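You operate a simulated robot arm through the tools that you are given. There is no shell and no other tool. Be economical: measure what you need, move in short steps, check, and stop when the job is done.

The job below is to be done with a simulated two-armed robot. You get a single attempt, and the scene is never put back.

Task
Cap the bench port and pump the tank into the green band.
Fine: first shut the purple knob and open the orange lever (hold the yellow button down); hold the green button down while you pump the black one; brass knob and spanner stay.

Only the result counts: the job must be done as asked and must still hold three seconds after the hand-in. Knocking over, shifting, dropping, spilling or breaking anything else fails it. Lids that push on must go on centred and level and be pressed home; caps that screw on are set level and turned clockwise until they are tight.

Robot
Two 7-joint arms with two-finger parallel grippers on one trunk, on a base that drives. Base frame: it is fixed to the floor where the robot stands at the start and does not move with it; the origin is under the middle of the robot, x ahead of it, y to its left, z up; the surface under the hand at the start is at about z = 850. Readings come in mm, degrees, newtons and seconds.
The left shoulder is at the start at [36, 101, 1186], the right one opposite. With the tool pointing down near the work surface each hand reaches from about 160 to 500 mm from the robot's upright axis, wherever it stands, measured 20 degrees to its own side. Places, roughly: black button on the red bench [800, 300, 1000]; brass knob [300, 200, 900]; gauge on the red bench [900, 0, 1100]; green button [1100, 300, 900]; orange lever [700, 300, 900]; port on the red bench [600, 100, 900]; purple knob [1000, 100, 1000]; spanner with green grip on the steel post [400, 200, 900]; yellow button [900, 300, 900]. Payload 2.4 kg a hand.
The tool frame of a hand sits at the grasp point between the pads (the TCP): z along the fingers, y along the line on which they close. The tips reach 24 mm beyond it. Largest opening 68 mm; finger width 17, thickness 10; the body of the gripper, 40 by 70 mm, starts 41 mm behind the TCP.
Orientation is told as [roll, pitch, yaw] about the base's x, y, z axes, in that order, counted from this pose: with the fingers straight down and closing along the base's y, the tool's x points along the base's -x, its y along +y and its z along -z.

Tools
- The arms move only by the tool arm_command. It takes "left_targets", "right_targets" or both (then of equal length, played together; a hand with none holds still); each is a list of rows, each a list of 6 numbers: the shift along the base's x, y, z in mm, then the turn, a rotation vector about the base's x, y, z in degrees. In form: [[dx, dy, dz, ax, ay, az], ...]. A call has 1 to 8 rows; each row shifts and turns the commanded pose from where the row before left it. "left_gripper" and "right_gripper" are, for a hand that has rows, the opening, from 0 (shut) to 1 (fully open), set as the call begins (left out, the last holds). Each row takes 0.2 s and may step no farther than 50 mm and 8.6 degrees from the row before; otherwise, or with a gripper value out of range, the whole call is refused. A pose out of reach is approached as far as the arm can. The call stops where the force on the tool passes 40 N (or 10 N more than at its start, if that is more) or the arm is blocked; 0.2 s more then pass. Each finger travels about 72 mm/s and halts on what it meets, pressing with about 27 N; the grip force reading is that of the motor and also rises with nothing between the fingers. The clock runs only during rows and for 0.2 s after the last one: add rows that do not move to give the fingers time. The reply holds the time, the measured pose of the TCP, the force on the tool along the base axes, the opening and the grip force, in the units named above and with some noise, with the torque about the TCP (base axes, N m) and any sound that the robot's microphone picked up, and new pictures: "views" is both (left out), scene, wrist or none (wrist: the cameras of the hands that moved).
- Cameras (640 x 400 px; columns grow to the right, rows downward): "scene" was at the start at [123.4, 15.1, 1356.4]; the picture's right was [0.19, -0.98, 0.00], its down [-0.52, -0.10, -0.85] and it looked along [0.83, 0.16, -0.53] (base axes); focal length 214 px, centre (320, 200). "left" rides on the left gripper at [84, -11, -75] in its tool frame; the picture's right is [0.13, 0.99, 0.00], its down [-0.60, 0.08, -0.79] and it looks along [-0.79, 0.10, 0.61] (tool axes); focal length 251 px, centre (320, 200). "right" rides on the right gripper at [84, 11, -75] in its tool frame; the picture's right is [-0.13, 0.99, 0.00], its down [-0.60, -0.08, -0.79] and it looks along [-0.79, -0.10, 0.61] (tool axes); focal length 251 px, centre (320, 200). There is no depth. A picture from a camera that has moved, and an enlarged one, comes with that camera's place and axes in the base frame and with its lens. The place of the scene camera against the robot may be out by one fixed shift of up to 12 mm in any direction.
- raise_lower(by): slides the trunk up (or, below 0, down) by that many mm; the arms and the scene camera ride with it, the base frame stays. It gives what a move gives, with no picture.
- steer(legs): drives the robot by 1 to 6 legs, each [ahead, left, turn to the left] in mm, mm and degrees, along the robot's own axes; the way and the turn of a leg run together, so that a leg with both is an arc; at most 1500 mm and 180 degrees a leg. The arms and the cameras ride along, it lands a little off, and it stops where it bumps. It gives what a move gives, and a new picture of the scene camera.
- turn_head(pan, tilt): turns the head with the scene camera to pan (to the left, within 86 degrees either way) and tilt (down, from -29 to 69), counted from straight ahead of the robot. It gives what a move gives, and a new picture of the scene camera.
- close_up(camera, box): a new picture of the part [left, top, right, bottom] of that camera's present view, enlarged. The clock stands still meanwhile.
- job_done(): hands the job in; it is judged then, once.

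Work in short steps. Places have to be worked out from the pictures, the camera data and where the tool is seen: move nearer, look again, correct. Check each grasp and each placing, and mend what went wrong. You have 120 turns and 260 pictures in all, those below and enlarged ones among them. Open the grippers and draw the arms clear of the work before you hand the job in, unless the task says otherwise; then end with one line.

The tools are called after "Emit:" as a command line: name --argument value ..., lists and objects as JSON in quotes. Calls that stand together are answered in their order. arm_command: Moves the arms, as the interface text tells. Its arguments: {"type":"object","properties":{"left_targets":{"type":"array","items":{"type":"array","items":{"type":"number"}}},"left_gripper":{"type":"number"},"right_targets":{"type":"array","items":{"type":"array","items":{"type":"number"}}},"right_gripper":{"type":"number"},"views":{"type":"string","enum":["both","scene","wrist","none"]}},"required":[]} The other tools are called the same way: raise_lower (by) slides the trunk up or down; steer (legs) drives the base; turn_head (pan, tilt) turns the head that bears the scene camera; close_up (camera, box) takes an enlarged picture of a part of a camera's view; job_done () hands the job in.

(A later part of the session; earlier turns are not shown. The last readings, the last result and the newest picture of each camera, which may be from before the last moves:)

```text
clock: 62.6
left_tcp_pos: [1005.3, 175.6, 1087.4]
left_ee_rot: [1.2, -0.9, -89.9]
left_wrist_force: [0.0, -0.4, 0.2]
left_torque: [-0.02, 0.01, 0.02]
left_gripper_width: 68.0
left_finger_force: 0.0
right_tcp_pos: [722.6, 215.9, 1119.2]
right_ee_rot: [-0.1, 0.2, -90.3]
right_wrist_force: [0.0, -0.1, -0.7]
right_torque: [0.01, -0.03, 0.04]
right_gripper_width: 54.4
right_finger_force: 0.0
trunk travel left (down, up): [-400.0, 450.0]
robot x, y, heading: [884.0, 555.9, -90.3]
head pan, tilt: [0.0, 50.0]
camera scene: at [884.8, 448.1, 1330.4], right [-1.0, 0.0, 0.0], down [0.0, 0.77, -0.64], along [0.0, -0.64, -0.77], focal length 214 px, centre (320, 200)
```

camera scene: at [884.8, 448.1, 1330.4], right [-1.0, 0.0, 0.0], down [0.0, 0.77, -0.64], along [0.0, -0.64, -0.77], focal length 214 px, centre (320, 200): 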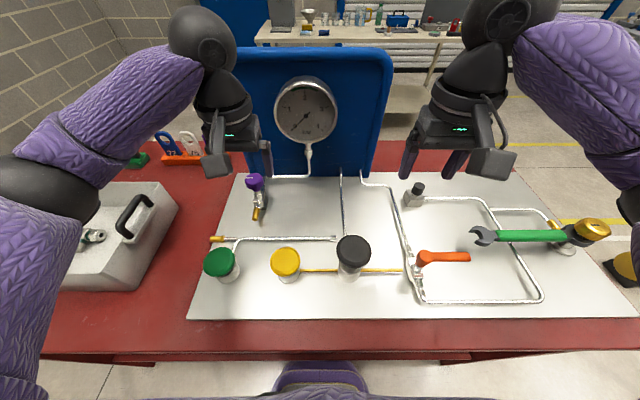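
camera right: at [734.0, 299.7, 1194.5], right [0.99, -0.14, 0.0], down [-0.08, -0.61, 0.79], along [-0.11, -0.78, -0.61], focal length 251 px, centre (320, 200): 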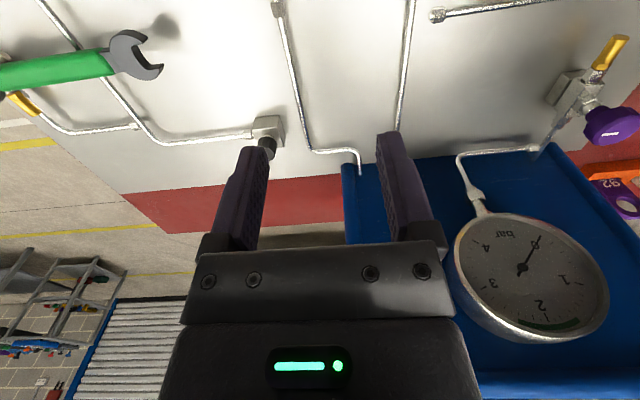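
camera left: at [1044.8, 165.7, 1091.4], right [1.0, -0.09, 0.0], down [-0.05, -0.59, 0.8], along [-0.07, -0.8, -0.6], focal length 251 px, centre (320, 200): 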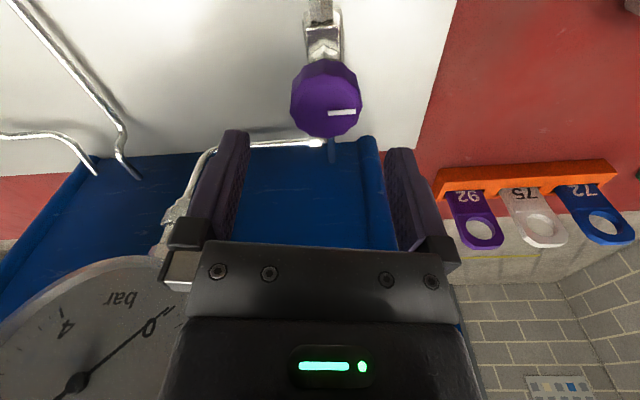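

Next the yellow button (≈[948,268]) and orange lever (pivot ≈[660,255]). I bring the left hand over yellow and the right over the lever for a close look.

Emit:
arm_command --left_targets '[[-20, 30, -15, 1, 0.6, 0], [-20, 32, -15, 0, 0.6, 0], [-17, 32, -15, 0, 0, 0], [0, 0, -20, 0, 0, 0]]' --right_targets '[[-25, 15, -25, 0, 0, 0], [-25, 15, -25, 0, 0, 0], [-25, 10, -25, 0, 0, 0], [0, 0, -25, 0, 0, 0]]' --left_gripper 0 --right_gripper 0

```text
clock: 63.6
left_tcp_pos: [948.3, 270.9, 1021.7]
left_ee_rot: [-0.2, 0.0, -89.8]
left_wrist_force: [0.8, 0.0, 0.3]
left_torque: [0.02, 0.01, 0.01]
left_gripper_width: 0.2
left_finger_force: 23.3
right_tcp_pos: [647.0, 257.1, 1021.1]
right_ee_rot: [0.0, 0.2, -90.4]
right_wrist_force: [-0.8, 0.0, -0.5]
right_torque: [0.02, -0.04, 0.03]
right_gripper_width: 0.0
right_finger_force: 24.2
trunk travel left (down, up): [-400.0, 450.0]
robot x, y, heading: [881.7, 558.3, -90.3]
head pan, tilt: [0.0, 50.0]
camera scene: at [884.7, 448.2, 1330.5], right [-1.0, 0.0, 0.0], down [0.0, 0.77, -0.64], along [0.0, -0.64, -0.77], focal length 214 px, centre (320, 200)
camera right: at [658.4, 339.1, 1095.2], right [0.99, -0.13, 0.0], down [-0.08, -0.61, 0.79], along [-0.11, -0.78, -0.61], focal length 251 px, centre (320, 200)
camera left: at [938.6, 353.5, 1097.7], right [0.99, 0.13, 0.0], down [0.08, -0.6, 0.79], along [0.1, -0.79, -0.61], focal length 251 px, centre (320, 200)
```

scene: 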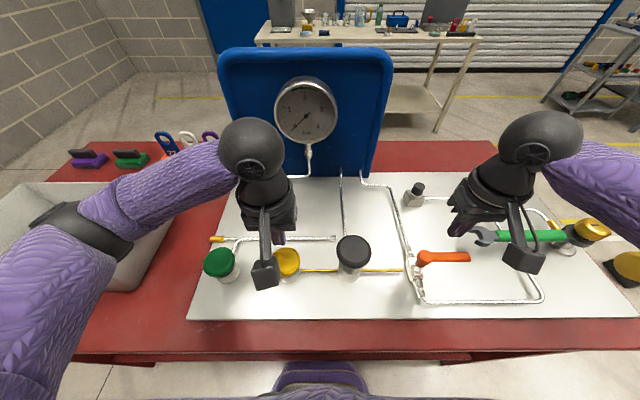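
right: 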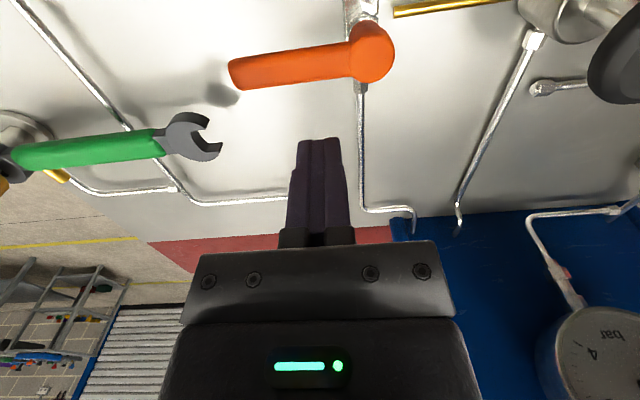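
left: 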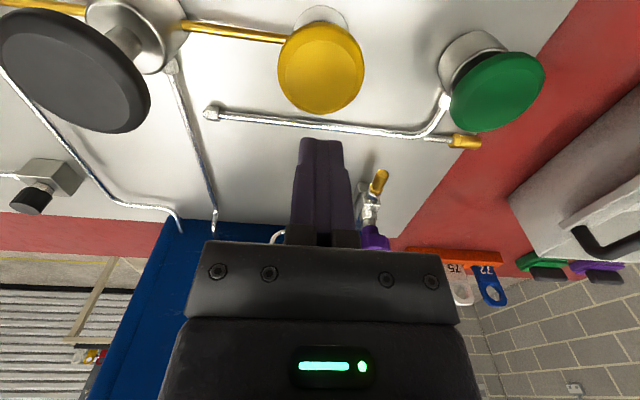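

Triangulating: lever pivot ≈[679,273,938], tip near x≈596; yellow top ≈[950,263,903]. I lower the right fist beside the handle (+y side, not touching) and the left fist towards yellow.

Emit:
arm_command --left_targets '[[1.5, -4, -30, 0, 0, 0], [0, -4, -30, 0, 0, 0], [0, 0, -18, 0, 0, 0]]' --right_targets '[[-14, 22, -25, 0, 0, 0], [-14, 20, -30, 0, 0, 0], [0, 0, -22, 0, 0, 0]]'

```text
clock: 64.4
left_tcp_pos: [950.7, 262.5, 943.9]
left_ee_rot: [0.0, -0.2, -89.9]
left_wrist_force: [-0.6, -1.7, 5.6]
left_torque: [-0.03, 0.03, 0.03]
left_gripper_width: 0.0
left_finger_force: 23.6
right_tcp_pos: [620.3, 297.5, 944.5]
right_ee_rot: [0.0, 0.1, -90.3]
right_wrist_force: [0.3, -0.1, 0.0]
right_torque: [0.0, 0.0, -0.02]
right_gripper_width: 0.1
right_finger_force: 23.4
trunk travel left (down, up): [-400.0, 450.0]
robot x, y, heading: [877.7, 557.6, -90.2]
head pan, tilt: [0.0, 50.0]
camera scene: at [884.7, 448.4, 1330.6], right [-1.0, 0.0, 0.0], down [0.0, 0.77, -0.64], along [0.0, -0.64, -0.77], focal length 214 px, centre (320, 200)
camera right: at [631.4, 381.2, 1017.7], right [0.99, -0.13, 0.0], down [-0.08, -0.6, 0.79], along [-0.11, -0.78, -0.61], focal length 251 px, centre (320, 200)
camera left: at [941.1, 344.8, 1019.6], right [0.99, 0.13, 0.0], down [0.08, -0.6, 0.79], along [0.1, -0.79, -0.61], focal length 251 px, centre (320, 200)
```

scene: 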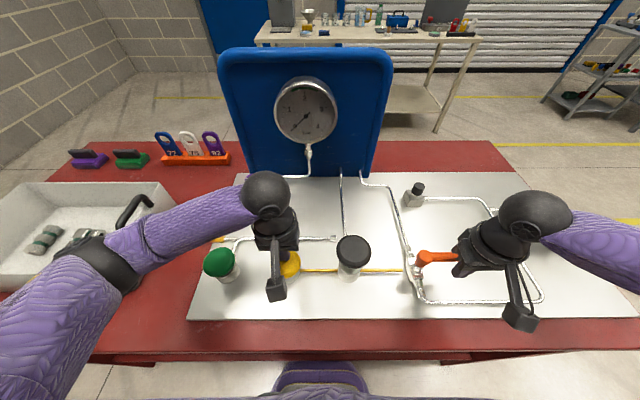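
right: 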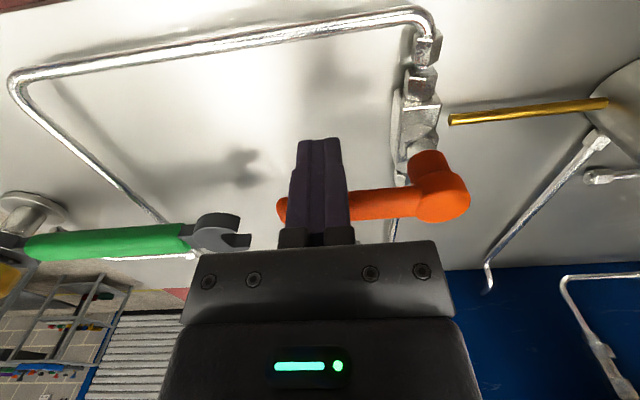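
left: 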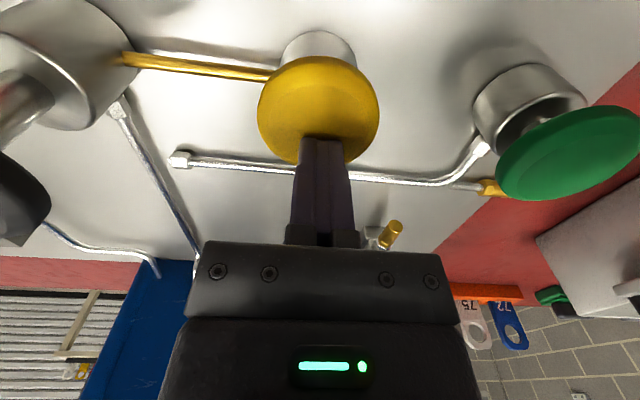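

The left fist touches yellow at z≈944 but 19 mm off centre (button centre ≈[948,281]). I lift, recentre and press down.

Emit:
arm_command --left_targets '[[0, 0, 8, 0, 0, 0], [-1.5, 18.5, 0, 0, 0, 0], [0, 0, -6, 0, 0, 0], [0, 0, -4, 0, 0, 0], [0, 0, -3, 0, 0, 0]]' --views "wrist"

```text
clock: 65.7
left_tcp_pos: [950.1, 280.9, 941.2]
left_ee_rot: [-0.2, -0.4, -89.9]
left_wrist_force: [3.5, 4.9, 25.6]
left_torque: [0.22, -0.12, -0.09]
left_gripper_width: 0.2
left_finger_force: 23.8
right_tcp_pos: [620.8, 298.2, 944.2]
right_ee_rot: [0.0, 0.0, -90.3]
right_wrist_force: [0.1, 0.2, -0.7]
right_torque: [0.02, -0.01, 0.0]
right_gripper_width: 0.1
right_finger_force: 24.0
trunk travel left (down, up): [-400.0, 450.0]
robot x, y, heading: [881.2, 558.8, -90.2]
head pan, tilt: [0.0, 50.0]
stopped in row 5 (left hand): the force on the tool passed its limit at 42 N (the readings are from after the stop); the commanded pose is now the measured one
camera left: at [939.5, 364.3, 1016.1], right [0.99, 0.13, 0.0], down [0.08, -0.6, 0.8], along [0.1, -0.79, -0.6], focal length 251 px, centre (320, 200)
```

left: 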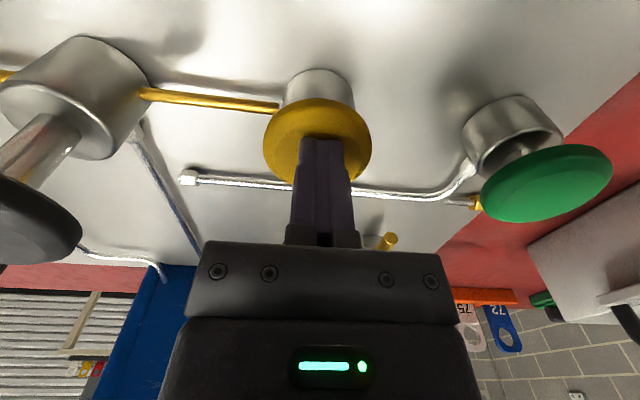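

Pressed against ≈42 N; I zoom to see whether the button is fully down.

Emit:
close_up --camera "left" --box '[250, 50, 390, 200]'

Emit:
close_up --camera "scene" --box '[190, 220, 480, 320]'

```text
2.67 times, centred on (320, 125) of left
camera zoom: at [939.5, 364.3, 1016.1], right [0.99, 0.13, 0.0], down [0.08, -0.6, 0.8], along [0.1, -0.79, -0.6], focal length 670 px, centre (320, 400)
```

zoom: 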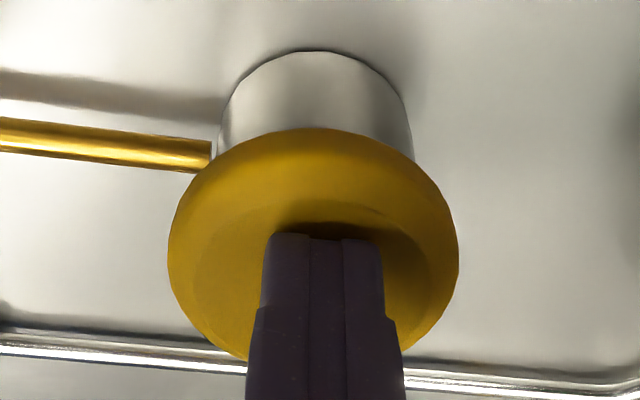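

```text
2.21 times, centred on (335, 270) of scene
camera zoom: at [885.1, 450.3, 1330.8], right [-1.0, 0.0, 0.0], down [0.0, 0.77, -0.64], along [0.0, -0.64, -0.77], focal length 473 px, centre (287, 46)
```

zoom: 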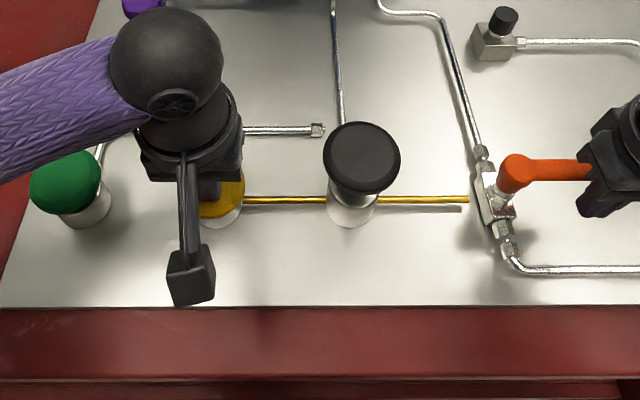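

I add a slight extra press, then start pushing the lever gently.

Emit:
arm_command --left_targets '[[0, 0, -0.7, 0, 0, 0]]' --views "none"

Emit:
arm_command --right_targets '[[-1, -4, 0, 0, 0, 0], [-0.5, -4, 0, 0, 0, 0], [-0.5, -4, 0, 0, 0, 0]]' --views "wrist"

```text
clock: 66.2
left_tcp_pos: [948.6, 280.8, 942.1]
left_ee_rot: [-0.2, -0.6, -89.9]
left_wrist_force: [2.2, 9.3, 24.8]
left_torque: [0.38, -0.09, -0.03]
left_gripper_width: 0.1
left_finger_force: 23.8
right_tcp_pos: [621.4, 299.0, 943.8]
right_ee_rot: [0.0, 0.0, -90.3]
right_wrist_force: [-0.6, -0.3, 1.1]
right_torque: [-0.03, -0.02, -0.01]
right_gripper_width: 0.0
right_finger_force: 23.4
trunk travel left (down, up): [-400.0, 450.0]
robot x, y, heading: [883.8, 558.7, -90.3]
head pan, tilt: [0.0, 50.0]
stopped in row 1 (left hand): the force on the tool passed its limit at 41 N (the readings are from after the stop); the commanded pose is now the measured one
```

```text
clock: 67.0
left_tcp_pos: [949.2, 281.7, 940.5]
left_ee_rot: [-0.2, -0.7, -89.9]
left_wrist_force: [4.2, 8.0, 33.8]
left_torque: [0.36, -0.15, -0.19]
left_gripper_width: 0.0
left_finger_force: 23.7
right_tcp_pos: [619.0, 288.0, 944.3]
right_ee_rot: [0.0, 0.0, -90.3]
right_wrist_force: [0.8, 0.8, 0.1]
right_torque: [-0.02, 0.01, 0.01]
right_gripper_width: 0.0
right_finger_force: 24.0
trunk travel left (down, up): [-400.0, 450.0]
robot x, y, heading: [882.7, 556.3, -90.3]
head pan, tilt: [0.0, 50.0]
camera right: at [629.8, 371.2, 1018.6], right [0.99, -0.14, 0.0], down [-0.08, -0.6, 0.79], along [-0.11, -0.79, -0.61], focal length 251 px, centre (320, 200)
```

right: 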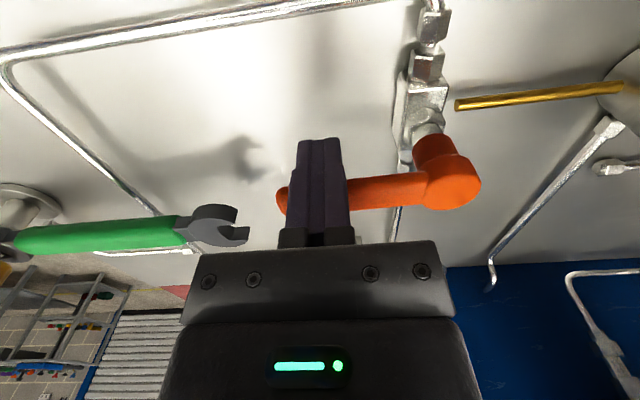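

Yellow is bottomed with 34 N held. Right fist hasn't met the handle yet; I go on pushing in -y.

Emit:
arm_command --right_targets '[[-0.5, -4, 0, 0, 0, 0], [-0.5, -4, 0, 0, 0, 0], [0, -4, 0, 0, 0, 0]]' --views "wrist"

```text
clock: 67.8
left_tcp_pos: [948.7, 280.7, 940.5]
left_ee_rot: [-0.2, -0.6, -90.0]
left_wrist_force: [4.4, 6.1, 39.0]
left_torque: [0.3, -0.18, -0.12]
left_gripper_width: 0.0
left_finger_force: 23.6
right_tcp_pos: [618.1, 275.2, 944.4]
right_ee_rot: [0.0, 0.0, -90.3]
right_wrist_force: [-0.7, 1.5, -0.6]
right_torque: [0.0, 0.02, 0.01]
right_gripper_width: 0.4
right_finger_force: 23.7
trunk travel left (down, up): [-400.0, 450.0]
robot x, y, heading: [880.5, 559.2, -90.3]
head pan, tilt: [0.0, 50.0]
camera right: at [629.0, 359.3, 1018.7], right [0.99, -0.14, 0.0], down [-0.08, -0.6, 0.79], along [-0.11, -0.79, -0.61], focal length 251 px, centre (320, 200)
```

right: 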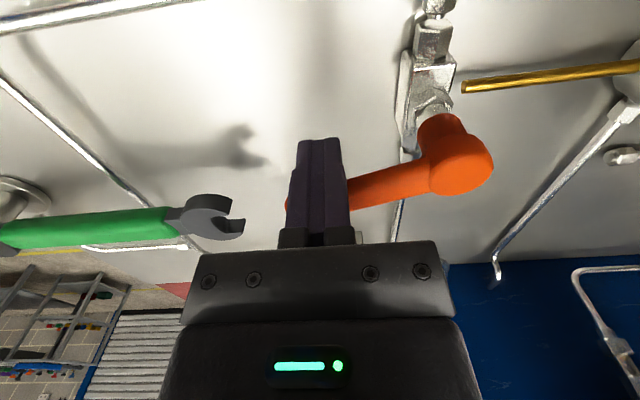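

The lever turns with little force. I follow the arc.

Emit:
arm_command --right_targets '[[-1, -6, 0, 0, 0, 0], [1, -10.5, 0, 0, 0, 0], [3.3, -10.4, 0, 0, 0, 0], [5, -9.7, 0, 0, 0, 0]]' --views "both"

```text
clock: 68.8
left_tcp_pos: [948.7, 279.9, 940.7]
left_ee_rot: [-0.2, -0.6, -89.9]
left_wrist_force: [3.6, 5.6, 41.0]
left_torque: [0.28, -0.18, 0.04]
left_gripper_width: 0.1
left_finger_force: 24.1
right_tcp_pos: [625.0, 238.3, 943.9]
right_ee_rot: [0.0, 0.1, -90.4]
right_wrist_force: [-0.3, 0.2, 1.1]
right_torque: [0.01, 0.02, 0.0]
right_gripper_width: 0.0
right_finger_force: 23.3
trunk travel left (down, up): [-400.0, 450.0]
robot x, y, heading: [881.8, 559.9, -90.1]
head pan, tilt: [0.0, 50.0]
camera scene: at [885.0, 451.0, 1330.9], right [-1.0, 0.0, 0.0], down [0.0, 0.76, -0.64], along [0.0, -0.64, -0.76], focal length 214 px, centre (320, 200)
camera right: at [637.3, 322.3, 1018.4], right [0.99, -0.14, 0.0], down [-0.08, -0.6, 0.79], along [-0.11, -0.79, -0.61], focal length 251 px, centre (320, 200)
```

scene: 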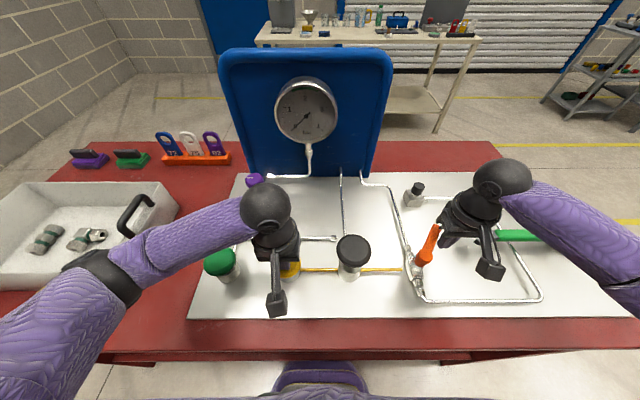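
right: 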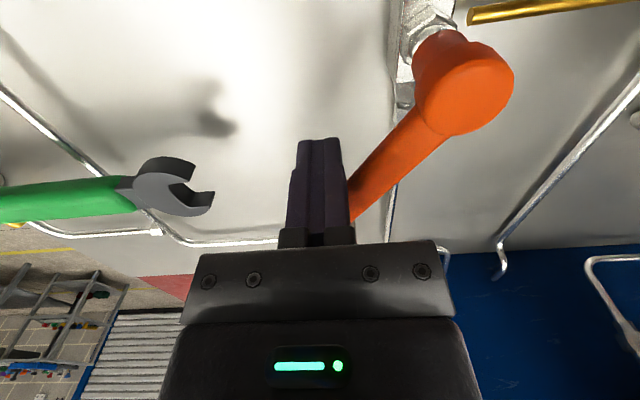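

Lever about half-way. I continue the arc, ending with a push to its stop along the pipe.

Emit:
arm_command --right_targets '[[7, -9, 0, 0, 0, 0], [8, -7.4, 0, 0, 0, 0], [9.3, -5.8, 0, 0, 0, 0], [10, -4, 0, 0, 0, 0]]' --views "both"

```text
clock: 69.8
left_tcp_pos: [949.9, 281.9, 941.2]
left_ee_rot: [0.0, -0.6, -89.9]
left_wrist_force: [13.9, 1.4, 41.3]
left_torque: [0.18, -0.35, -0.2]
left_gripper_width: 0.2
left_finger_force: 23.7
right_tcp_pos: [658.5, 212.4, 943.6]
right_ee_rot: [-0.2, 0.1, -90.5]
right_wrist_force: [-15.8, 6.3, 2.3]
right_torque: [0.01, -0.04, 0.23]
right_gripper_width: 0.1
right_finger_force: 23.9
trunk travel left (down, up): [-400.0, 450.0]
robot x, y, heading: [885.4, 559.0, -90.4]
head pan, tilt: [0.0, 50.0]
camera scene: at [884.0, 451.4, 1330.9], right [-1.0, 0.0, 0.0], down [0.0, 0.76, -0.64], along [0.0, -0.64, -0.76], focal length 214 px, centre (320, 200)
camera right: at [669.5, 296.4, 1018.7], right [0.99, -0.14, 0.0], down [-0.08, -0.6, 0.79], along [-0.11, -0.78, -0.61], focal length 251 px, centre (320, 200)
```

scene: 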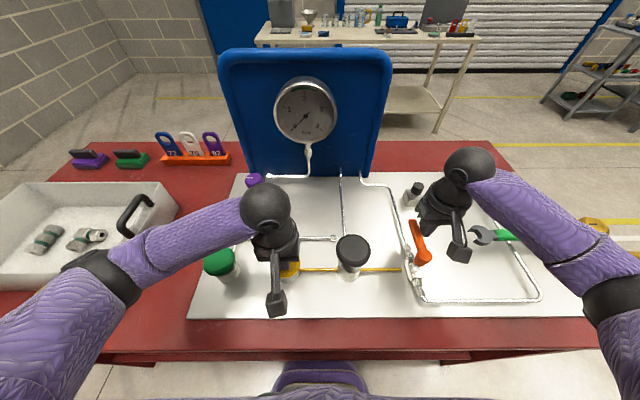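
right: 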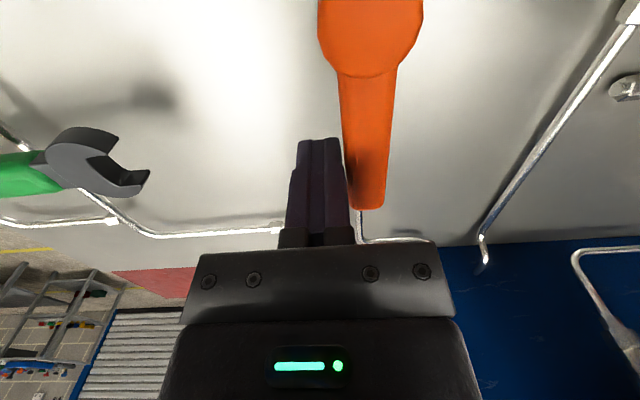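

The lever lies along the pipe with 16 N against its stop: open. I back the right hand off and release yellow.

Emit:
arm_command --right_targets '[[-15, 5, 0, 0, 0, 0], [-15, 10, 25, 0, 0, 0], [0, 10, 40, 0, 0, 0]]' --left_targets '[[0, 0, 0, 0, 0, 0], [0, 0, 0, 0, 0, 0], [0, 0, 0, 0, 0, 0]]' --views "none"

Emit:
arm_command --left_targets '[[0, 0, 30, 0, 0.6, 0], [0, 0, 40, 0, 0, 0]]'

```text
clock: 70.6
left_tcp_pos: [948.1, 280.9, 940.3]
left_ee_rot: [-0.3, -0.5, -89.9]
left_wrist_force: [3.4, 4.8, 44.1]
left_torque: [0.26, -0.19, 0.05]
left_gripper_width: 0.0
left_finger_force: 23.5
right_tcp_pos: [629.8, 235.9, 1008.8]
right_ee_rot: [0.1, 0.0, -90.3]
right_wrist_force: [-0.1, -0.3, 0.3]
right_torque: [0.0, -0.02, 0.03]
right_gripper_width: 0.0
right_finger_force: 23.5
trunk travel left (down, up): [-400.0, 450.0]
robot x, y, heading: [879.8, 555.1, -90.2]
head pan, tilt: [0.0, 50.0]
```

```text
clock: 71.2
left_tcp_pos: [949.0, 279.9, 1010.7]
left_ee_rot: [-0.7, -0.3, -89.9]
left_wrist_force: [0.1, 0.3, 0.8]
left_torque: [-0.02, 0.01, -0.01]
left_gripper_width: 0.0
left_finger_force: 23.5
right_tcp_pos: [631.4, 234.5, 1008.2]
right_ee_rot: [0.0, 0.1, -90.3]
right_wrist_force: [0.3, 0.0, 0.6]
right_torque: [-0.01, 0.02, 0.0]
right_gripper_width: 0.0
right_finger_force: 23.3
trunk travel left (down, up): [-400.0, 450.0]
robot x, y, heading: [882.6, 557.2, -90.3]
head pan, tilt: [0.0, 50.0]
camera scene: at [884.8, 448.2, 1330.3], right [-1.0, 0.0, 0.0], down [0.0, 0.77, -0.64], along [0.0, -0.64, -0.77], focal length 214 px, centre (320, 200)
camera left: at [940.1, 363.2, 1085.6], right [0.99, 0.13, -0.01], down [0.09, -0.6, 0.8], along [0.1, -0.79, -0.61], focal length 251 px, centre (320, 200)
```

scene: 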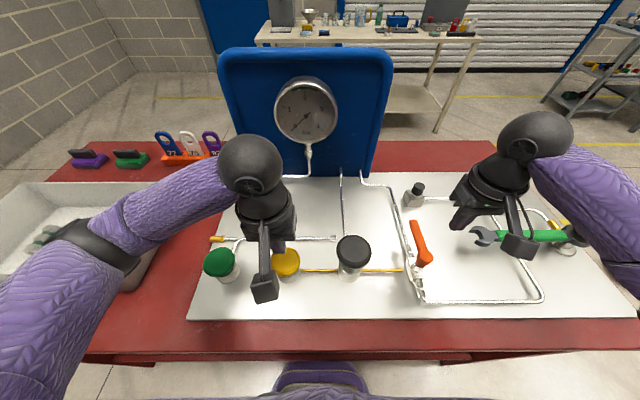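
left: 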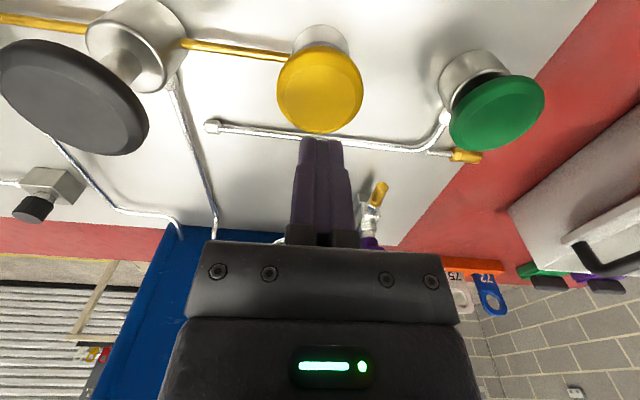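

Lever stays open. Green triangulates to ≈[1074,277,927], black to ≈[816,270,958]. I move the fists above each.

Emit:
arm_command --left_targets '[[42, -1, 0, 0.3, 0.7, 0], [42, -1, 0, 0, 0, 0], [41, 0, -10, 0, 0, 0], [0, 0, -20, 0, 0, 0]]' --right_targets '[[46, 9, 10, 0, 0, 0], [46, 9, 5, 0, 0, 0], [46, 9, 0, 0, 0, 0], [46, 9, 0, 0, 0, 0]]' --views "both"

```text
clock: 72.2
left_tcp_pos: [1074.1, 277.6, 978.5]
left_ee_rot: [-1.5, -0.2, -89.9]
left_wrist_force: [0.0, -0.4, -0.4]
left_torque: [0.01, -0.01, -0.02]
left_gripper_width: 0.1
left_finger_force: 23.8
right_tcp_pos: [815.7, 270.1, 1023.3]
right_ee_rot: [0.0, 0.0, -90.4]
right_wrist_force: [-0.5, -0.2, 0.3]
right_torque: [0.0, 0.01, 0.0]
right_gripper_width: 0.0
right_finger_force: 23.7
trunk travel left (down, up): [-400.0, 450.0]
robot x, y, heading: [880.7, 555.9, -89.8]
head pan, tilt: [0.0, 50.0]
camera scene: at [885.5, 448.3, 1330.5], right [-1.0, 0.0, 0.0], down [0.0, 0.77, -0.64], along [0.0, -0.64, -0.77], focal length 214 px, centre (320, 200)
camera right: at [826.2, 354.8, 1098.1], right [0.99, -0.14, 0.0], down [-0.08, -0.6, 0.79], along [-0.11, -0.78, -0.61], focal length 251 px, centre (320, 200)
camera left: at [1066.2, 359.7, 1054.9], right [0.99, 0.13, -0.03], down [0.1, -0.6, 0.79], along [0.09, -0.79, -0.61], focal length 251 px, centre (320, 200)
```

scene: 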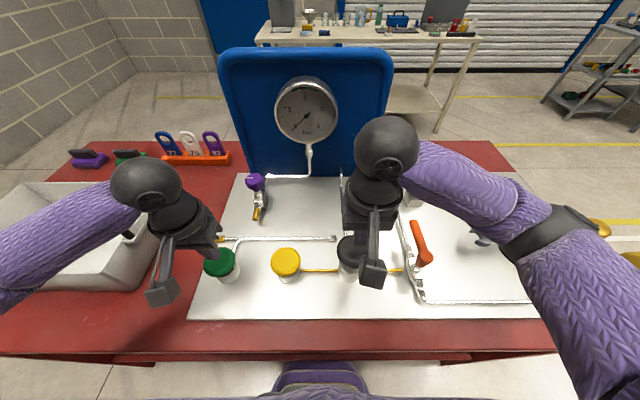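
right: 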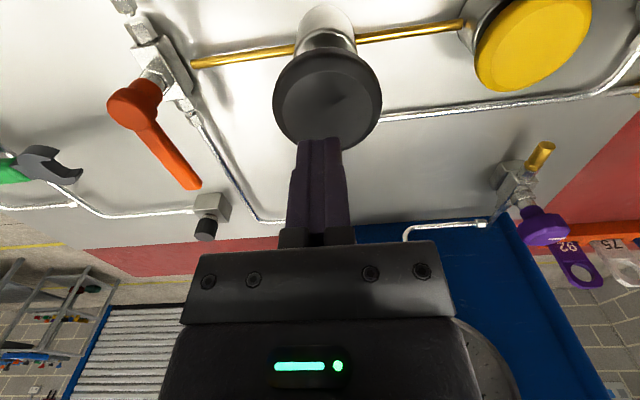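
left: 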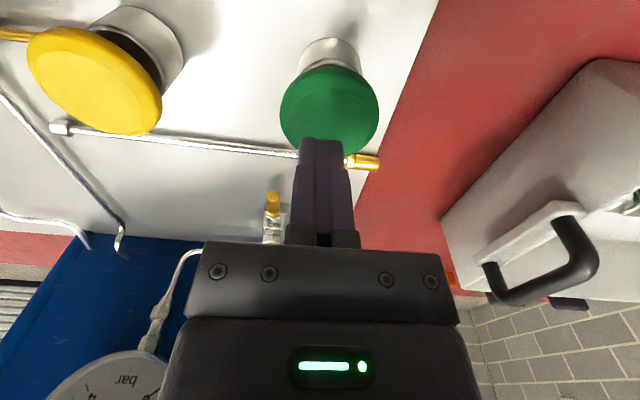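

Both centred within a few mm. I press green with the left fist in small steps.

Emit:
arm_command --left_targets '[[4, 1.5, -15, 0.2, -1.5, 0], [0, 0, -8, 0, 0, 0], [0, 0, -4, 0, 0, 0], [0, 0, -3, 0, 0, 0], [0, 0, -3, 0, 0, 0], [0, 0, -3, 0, 0, 0], [0, 0, -3, 0, 0, 0]]' --views "wrist"

```text
clock: 73.8
left_tcp_pos: [1077.2, 278.7, 941.0]
left_ee_rot: [0.0, 0.0, -89.9]
left_wrist_force: [3.0, 0.6, 15.3]
left_torque: [-0.13, -0.07, -0.15]
left_gripper_width: 0.0
left_finger_force: 23.7
right_tcp_pos: [814.3, 271.1, 1023.3]
right_ee_rot: [0.1, 0.1, -90.3]
right_wrist_force: [0.3, 0.0, -0.5]
right_torque: [-0.01, -0.01, 0.01]
right_gripper_width: 0.0
right_finger_force: 23.7
trunk travel left (down, up): [-400.0, 450.0]
robot x, y, heading: [883.9, 559.4, -90.2]
head pan, tilt: [0.0, 50.0]
camera left: at [1068.1, 361.4, 1017.0], right [0.99, 0.13, 0.0], down [0.08, -0.6, 0.79], along [0.1, -0.79, -0.61], focal length 251 px, centre (320, 200)
```

left: 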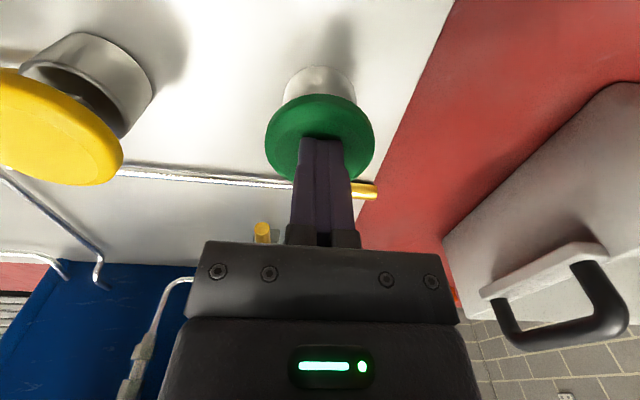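

Green is going down (15 N). I press on to its bottom.

Emit:
arm_command --left_targets '[[0, 0, -1.5, 0, 0, 0], [0, 0, -1.5, 0, 0, 0], [0, 0, -1, 0, 0, 0]]' --views "none"

```text
clock: 74.4
left_tcp_pos: [1078.3, 278.5, 941.5]
left_ee_rot: [-0.1, -0.4, -89.9]
left_wrist_force: [1.0, 5.9, 23.8]
left_torque: [0.18, -0.02, -0.02]
left_gripper_width: 0.0
left_finger_force: 24.1
right_tcp_pos: [813.8, 272.8, 1024.3]
right_ee_rot: [0.1, 0.0, -90.3]
right_wrist_force: [0.7, 0.6, -0.3]
right_torque: [-0.01, 0.02, 0.0]
right_gripper_width: 0.0
right_finger_force: 23.3
trunk travel left (down, up): [-400.0, 450.0]
robot x, y, heading: [881.1, 557.5, -90.4]
head pan, tilt: [0.0, 50.0]
stopped in row 2 (left hand): the force on the tool passed its limit at 43 N (the readings are from after the stop); the commanded pose is now the measured one
```

Green is at its stop and held. Now the first press on black with the right fist.

Emit:
arm_command --right_targets '[[3, 3, -20, 0, 0, 0], [0, 0, -15, 0, 0, 0], [0, 0, -5, 0, 0, 0], [0, 0, -5, 0, 0, 0], [0, 0, -5, 0, 0, 0]]' --views "both"

```text
clock: 75.6
left_tcp_pos: [1077.3, 278.1, 942.4]
left_ee_rot: [0.1, -0.5, -90.0]
left_wrist_force: [2.4, 2.9, 36.7]
left_torque: [0.16, -0.04, -0.24]
left_gripper_width: 0.0
left_finger_force: 23.7
right_tcp_pos: [815.8, 275.8, 974.6]
right_ee_rot: [0.1, 0.1, -90.3]
right_wrist_force: [0.7, -1.8, 5.1]
right_torque: [-0.05, -0.01, -0.04]
right_gripper_width: 0.0
right_finger_force: 23.1
trunk travel left (down, up): [-400.0, 450.0]
robot x, y, heading: [879.8, 560.7, -90.2]
head pan, tilt: [0.0, 50.0]
camera scene: at [884.4, 450.3, 1330.9], right [-1.0, 0.0, 0.0], down [0.0, 0.77, -0.64], along [0.0, -0.64, -0.77], focal length 214 px, centre (320, 200)
camera right: at [827.7, 359.1, 1048.5], right [0.99, -0.13, 0.0], down [-0.08, -0.6, 0.79], along [-0.11, -0.79, -0.61], focal length 251 px, centre (320, 200)
```

scene: 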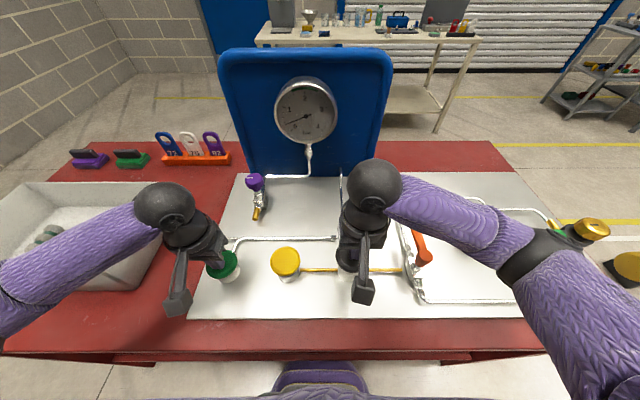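
right: 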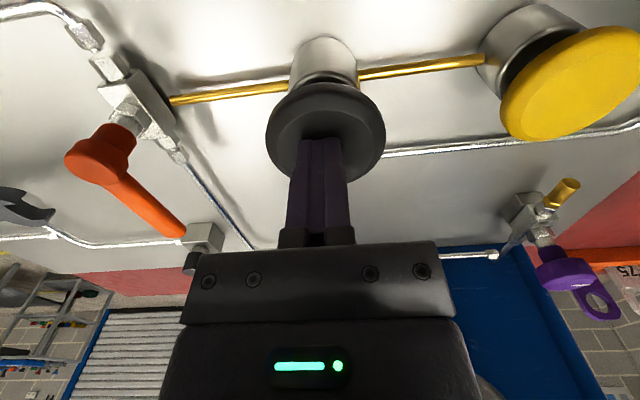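

The gauge needle is already moving. I zoom on the gauge.

Emit:
close_up --camera "scene" --box '[266, 70, 346, 150]'

```text
5.00 times, centred on (306, 110) of scene
camera zoom: at [884.4, 450.3, 1330.9], right [-1.0, 0.0, 0.0], down [0.0, 0.77, -0.64], along [0.0, -0.64, -0.77], focal length 1072 px, centre (390, 650)
```

zoom: 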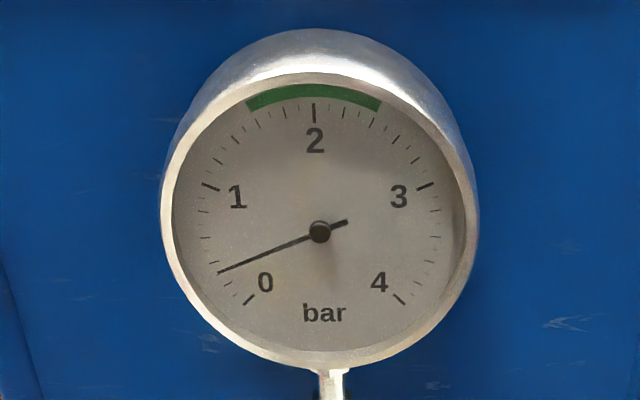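

≈0.4 bar mid-stroke. I continue the stroke down.

Emit:
arm_command --right_targets '[[0, 0, -5, 0, 0, 0], [0, 0, -5, 0, 0, 0], [0, 0, -4, 0, 0, 0]]' --views "none"

Emit:
close_up --camera "scene" --box '[266, 70, 346, 150]'

```text
clock: 76.4
left_tcp_pos: [1078.1, 278.9, 941.9]
left_ee_rot: [0.1, -0.4, -89.9]
left_wrist_force: [1.9, 0.3, 41.2]
left_torque: [0.18, -0.03, -0.01]
left_gripper_width: 0.2
left_finger_force: 23.9
right_tcp_pos: [817.4, 276.1, 959.1]
right_ee_rot: [0.0, 0.0, -90.3]
right_wrist_force: [1.3, -1.2, 7.3]
right_torque: [-0.09, -0.01, -0.03]
right_gripper_width: 0.0
right_finger_force: 23.4
trunk travel left (down, up): [-400.0, 450.0]
robot x, y, heading: [880.2, 556.9, -90.0]
head pan, tilt: [0.0, 50.0]
```

```text
5.00 times, centred on (306, 110) of scene
camera zoom: at [884.4, 450.3, 1330.9], right [-1.0, 0.0, 0.0], down [0.0, 0.77, -0.64], along [0.0, -0.64, -0.77], focal length 1072 px, centre (390, 650)
```

zoom: 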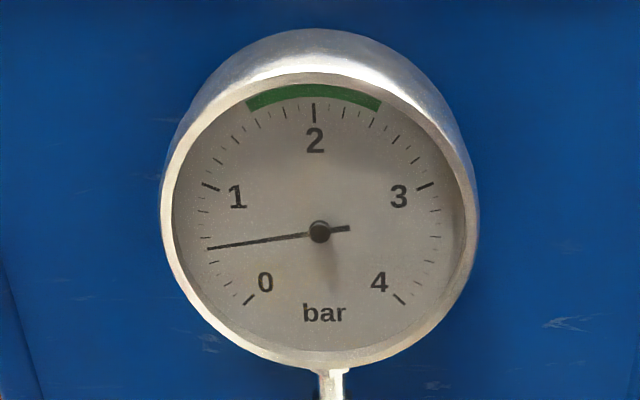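

Now ≈0.55 bar; continue to the bottom of the stroke.

Emit:
arm_command --right_targets '[[0, 0, -4, 0, 0, 0], [0, 0, -4, 0, 0, 0], [0, 0, -3, 0, 0, 0], [0, 0, -3, 0, 0, 0]]' --views "none"

Emit:
close_up --camera "scene" --box '[266, 70, 346, 150]'

```text
clock: 76.9
left_tcp_pos: [1077.4, 278.6, 941.0]
left_ee_rot: [0.2, -0.7, -89.9]
left_wrist_force: [2.2, 4.2, 18.8]
left_torque: [0.22, -0.02, -0.02]
left_gripper_width: 0.1
left_finger_force: 23.4
right_tcp_pos: [816.4, 274.6, 956.3]
right_ee_rot: [0.2, -0.3, -90.2]
right_wrist_force: [-3.9, 4.3, 27.5]
right_torque: [0.25, 0.15, -0.04]
right_gripper_width: 0.0
right_finger_force: 23.2
trunk travel left (down, up): [-400.0, 450.0]
robot x, y, heading: [883.5, 558.8, -90.2]
head pan, tilt: [0.0, 50.0]
stopped in row 2 (right hand): the force on the tool passed its limit at 53 N (the readings are from after the stop); the commanded pose is now the measured one
```

```text
5.00 times, centred on (306, 110) of scene
camera zoom: at [884.3, 451.7, 1330.8], right [-1.0, 0.0, 0.0], down [0.0, 0.76, -0.64], along [0.0, -0.64, -0.76], focal length 1072 px, centre (390, 650)
```

zoom: 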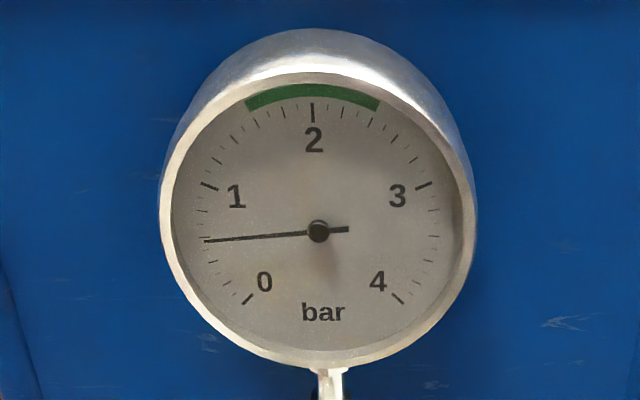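

Stroke bottoms at TCP z≈956 giving 0.6 bar. I raise to let the button return, and check that pressure holds.

Emit:
arm_command --right_targets '[[0, 0, 10, 0, 0.3, 0], [0, 0, 12, 0, 0, 0], [0, 0, 12, 0, 0, 0], [0, 0, 0, 0, 0, 0]]' --left_targets '[[0, 0, -0.3, 0, 0, 0], [0, 0, 0, 0, 0, 0], [0, 0, 0, 0, 0, 0], [0, 0, 0, 0, 0, 0]]' --views "none"

Emit:
close_up --camera "scene" --box '[266, 70, 346, 150]'

```text
clock: 77.9
left_tcp_pos: [1078.3, 280.0, 942.3]
left_ee_rot: [0.0, -0.5, -89.9]
left_wrist_force: [0.6, 9.8, 24.1]
left_torque: [0.37, -0.01, -0.02]
left_gripper_width: 0.1
left_finger_force: 23.5
right_tcp_pos: [815.9, 275.5, 989.3]
right_ee_rot: [-0.3, -0.3, -90.4]
right_wrist_force: [-0.7, 1.9, 3.7]
right_torque: [0.01, 0.0, 0.02]
right_gripper_width: 0.0
right_finger_force: 23.5
trunk travel left (down, up): [-400.0, 450.0]
robot x, y, heading: [879.1, 558.4, -90.3]
head pan, tilt: [0.0, 50.0]
stopped in row 4 (left hand): the force on the tool passed its limit at 40 N (the readings are from after the stop); the commanded pose is now the measured one
```

```text
5.00 times, centred on (306, 110) of scene
camera zoom: at [884.2, 451.3, 1330.6], right [-1.0, 0.0, 0.0], down [0.0, 0.76, -0.64], along [0.0, -0.64, -0.76], focal length 1072 px, centre (390, 650)
```

zoom: 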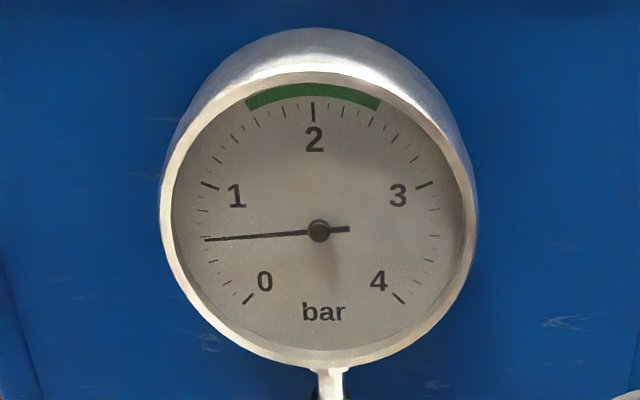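

It holds 0.6 bar. Second stroke: down 30 mm and back.

Emit:
arm_command --right_targets '[[0, 0, -8, 0, 0, 0], [0, 0, -8, 0, 0, 0], [0, 0, -8, 0, 0, 0], [0, 0, -6, 0, 0, 0], [0, 0, 10, 0, 0, 0], [0, 0, 12, 0, 0, 0], [0, 0, 10, 0, 0, 0]]' --views "none"

Emit:
close_up --camera "scene" --box '[266, 70, 346, 150]'

```text
clock: 79.5
left_tcp_pos: [1077.8, 277.9, 941.3]
left_ee_rot: [0.1, -0.7, -89.8]
left_wrist_force: [1.1, 10.7, 33.4]
left_torque: [0.41, 0.0, -0.01]
left_gripper_width: 0.0
left_finger_force: 23.4
right_tcp_pos: [816.2, 276.5, 992.2]
right_ee_rot: [-0.2, -0.1, -90.3]
right_wrist_force: [-0.1, -1.4, 3.3]
right_torque: [-0.05, 0.01, 0.03]
right_gripper_width: 0.0
right_finger_force: 23.7
trunk travel left (down, up): [-400.0, 450.0]
robot x, y, heading: [882.0, 560.0, -90.3]
head pan, tilt: [0.0, 50.0]
```

```text
5.00 times, centred on (306, 110) of scene
camera zoom: at [884.1, 451.2, 1330.9], right [-1.0, 0.0, 0.0], down [0.0, 0.76, -0.64], along [0.0, -0.64, -0.76], focal length 1072 px, centre (390, 650)
```

zoom: 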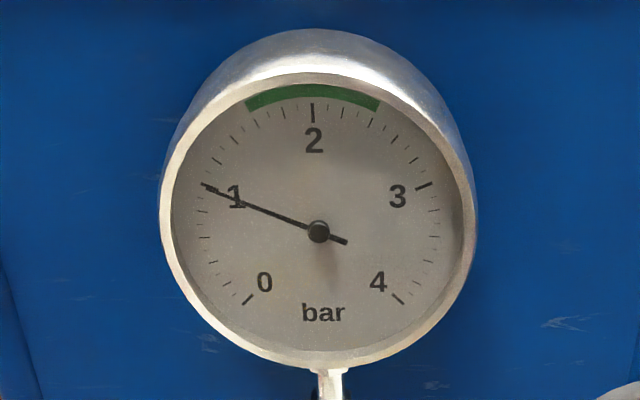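

1.0 bar. Third stroke.

Emit:
arm_command --right_targets '[[0, 0, -9, 0, 0, 0], [0, 0, -9, 0, 0, 0], [0, 0, -8, 0, 0, 0], [0, 0, -6, 0, 0, 0], [0, 0, 10, 0, 0, 0], [0, 0, 12, 0, 0, 0], [0, 0, 10, 0, 0, 0]]' --views "none"

Emit:
close_up --camera "scene" --box '[266, 70, 346, 150]'

```text
clock: 81.1
left_tcp_pos: [1077.8, 278.6, 941.4]
left_ee_rot: [0.1, -0.6, -89.8]
left_wrist_force: [2.2, 9.4, 35.9]
left_torque: [0.38, -0.05, -0.05]
left_gripper_width: 0.0
left_finger_force: 23.4
right_tcp_pos: [815.4, 274.8, 991.9]
right_ee_rot: [-0.3, -0.2, -90.3]
right_wrist_force: [-0.7, -2.3, 2.9]
right_torque: [-0.06, 0.0, -0.03]
right_gripper_width: 0.0
right_finger_force: 23.9
trunk travel left (down, up): [-400.0, 450.0]
robot x, y, heading: [883.3, 558.4, -90.0]
head pan, tilt: [0.0, 50.0]
```

```text
5.00 times, centred on (306, 110) of scene
camera zoom: at [884.0, 451.2, 1330.9], right [-1.0, 0.0, 0.0], down [0.0, 0.76, -0.64], along [0.0, -0.64, -0.76], focal length 1072 px, centre (390, 650)
```

zoom: 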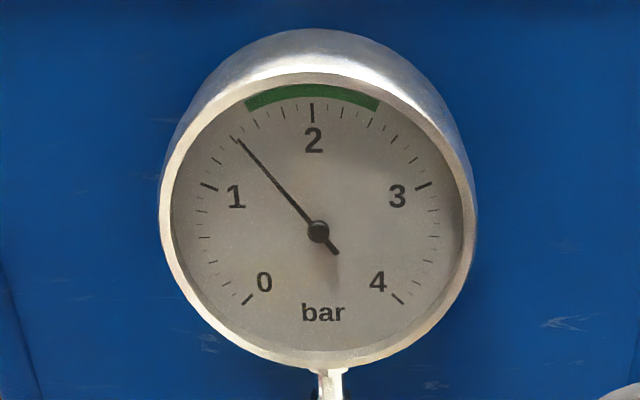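

≈1.42 bar. Fourth stroke.

Emit:
arm_command --right_targets '[[0, 0, -9, 0, 0, 0], [0, 0, -9, 0, 0, 0], [0, 0, -8, 0, 0, 0], [0, 0, -6, 0, 0, 0], [0, 0, 10, 0, 0, 0], [0, 0, 12, 0, 0, 0], [0, 0, 10, 0, 0, 0]]' --views "none"

Emit:
close_up --camera "scene" --box '[266, 70, 346, 150]'

```text
clock: 82.7
left_tcp_pos: [1079.1, 277.9, 942.5]
left_ee_rot: [0.1, -0.7, -89.7]
left_wrist_force: [1.5, 7.5, 36.9]
left_torque: [0.38, -0.03, 0.06]
left_gripper_width: 0.0
left_finger_force: 23.8
right_tcp_pos: [815.1, 275.7, 990.9]
right_ee_rot: [-0.2, -0.3, -90.3]
right_wrist_force: [0.3, -0.6, 3.7]
right_torque: [-0.05, -0.03, 0.04]
right_gripper_width: 0.0
right_finger_force: 23.9
trunk travel left (down, up): [-400.0, 450.0]
robot x, y, heading: [879.2, 561.4, -90.1]
head pan, tilt: [0.0, 50.0]
```

```text
5.00 times, centred on (306, 110) of scene
camera zoom: at [884.1, 451.2, 1330.8], right [-1.0, 0.0, 0.0], down [0.0, 0.76, -0.64], along [0.0, -0.64, -0.76], focal length 1072 px, centre (390, 650)
```

zoom: 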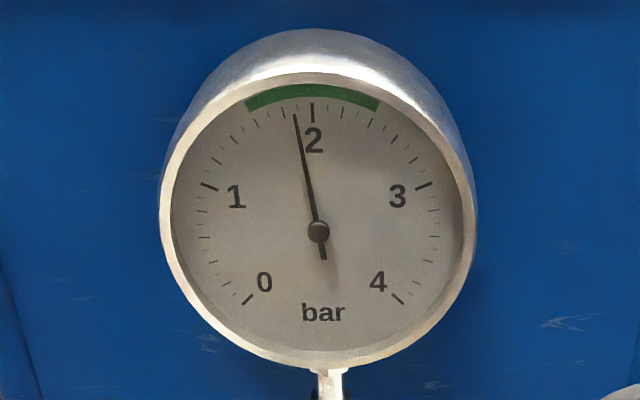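

≈1.86 bar, well within the green band. I lift off black first, then green, and check the gauge.

Emit:
arm_command --right_targets '[[0, 0, 20, 0, 0, 0], [0, 0, 40, 0, 0, 0], [-10, 15, 40, 0, 0, 0]]' --views "none"

Emit:
arm_command --left_targets '[[0, 0, 20, 0, 0, 0], [0, 0, 40, 0, 0, 0], [0, 15, 40, 0, 0, 0], [0, 0, 0, 0, 0, 0]]' --views "scene"

Emit:
close_up --camera "scene" --box '[266, 70, 346, 150]'

```text
clock: 83.5
left_tcp_pos: [1077.5, 278.3, 942.1]
left_ee_rot: [0.0, -0.6, -89.8]
left_wrist_force: [2.6, 7.4, 38.4]
left_torque: [0.41, -0.03, -0.03]
left_gripper_width: 0.0
left_finger_force: 23.8
right_tcp_pos: [806.8, 291.4, 1091.6]
right_ee_rot: [-0.2, -0.2, -90.4]
right_wrist_force: [0.6, -0.5, 0.0]
right_torque: [0.0, 0.02, -0.02]
right_gripper_width: 0.2
right_finger_force: 23.3
trunk travel left (down, up): [-400.0, 450.0]
robot x, y, heading: [882.3, 557.8, -90.2]
head pan, tilt: [0.0, 50.0]
```

```text
clock: 84.5
left_tcp_pos: [1078.8, 292.0, 1039.7]
left_ee_rot: [0.1, -0.4, -90.0]
left_wrist_force: [0.3, -0.3, -0.3]
left_torque: [-0.01, 0.0, 0.02]
left_gripper_width: 0.0
left_finger_force: 23.2
right_tcp_pos: [807.2, 288.3, 1091.0]
right_ee_rot: [-0.3, 0.0, -90.3]
right_wrist_force: [0.4, -0.5, -0.9]
right_torque: [0.03, 0.0, 0.03]
right_gripper_width: 0.2
right_finger_force: 23.5
trunk travel left (down, up): [-400.0, 450.0]
robot x, y, heading: [880.9, 561.1, -90.1]
head pan, tilt: [0.0, 50.0]
camera scene: at [885.0, 448.2, 1330.5], right [-1.0, 0.0, 0.0], down [0.0, 0.77, -0.64], along [0.0, -0.64, -0.77], focal length 214 px, centre (320, 200)
```

scene: 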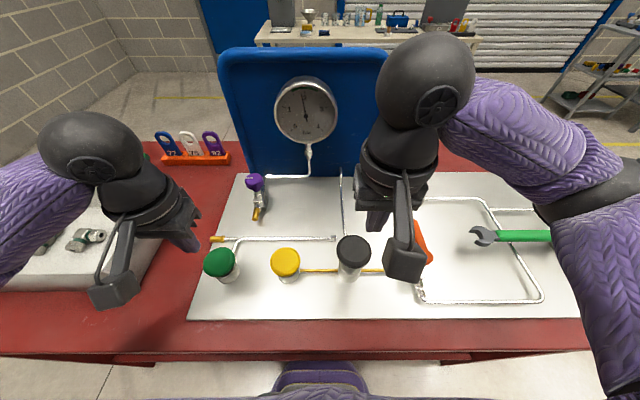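

```text
5.00 times, centred on (306, 110) of scene
camera zoom: at [885.0, 448.2, 1330.5], right [-1.0, 0.0, 0.0], down [0.0, 0.77, -0.64], along [0.0, -0.64, -0.77], focal length 1072 px, centre (390, 650)
```

zoom: 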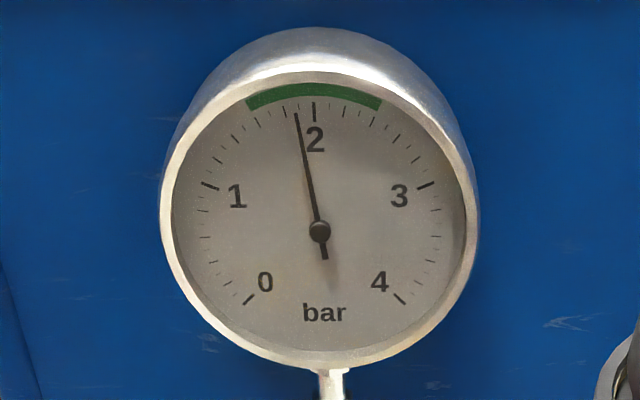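

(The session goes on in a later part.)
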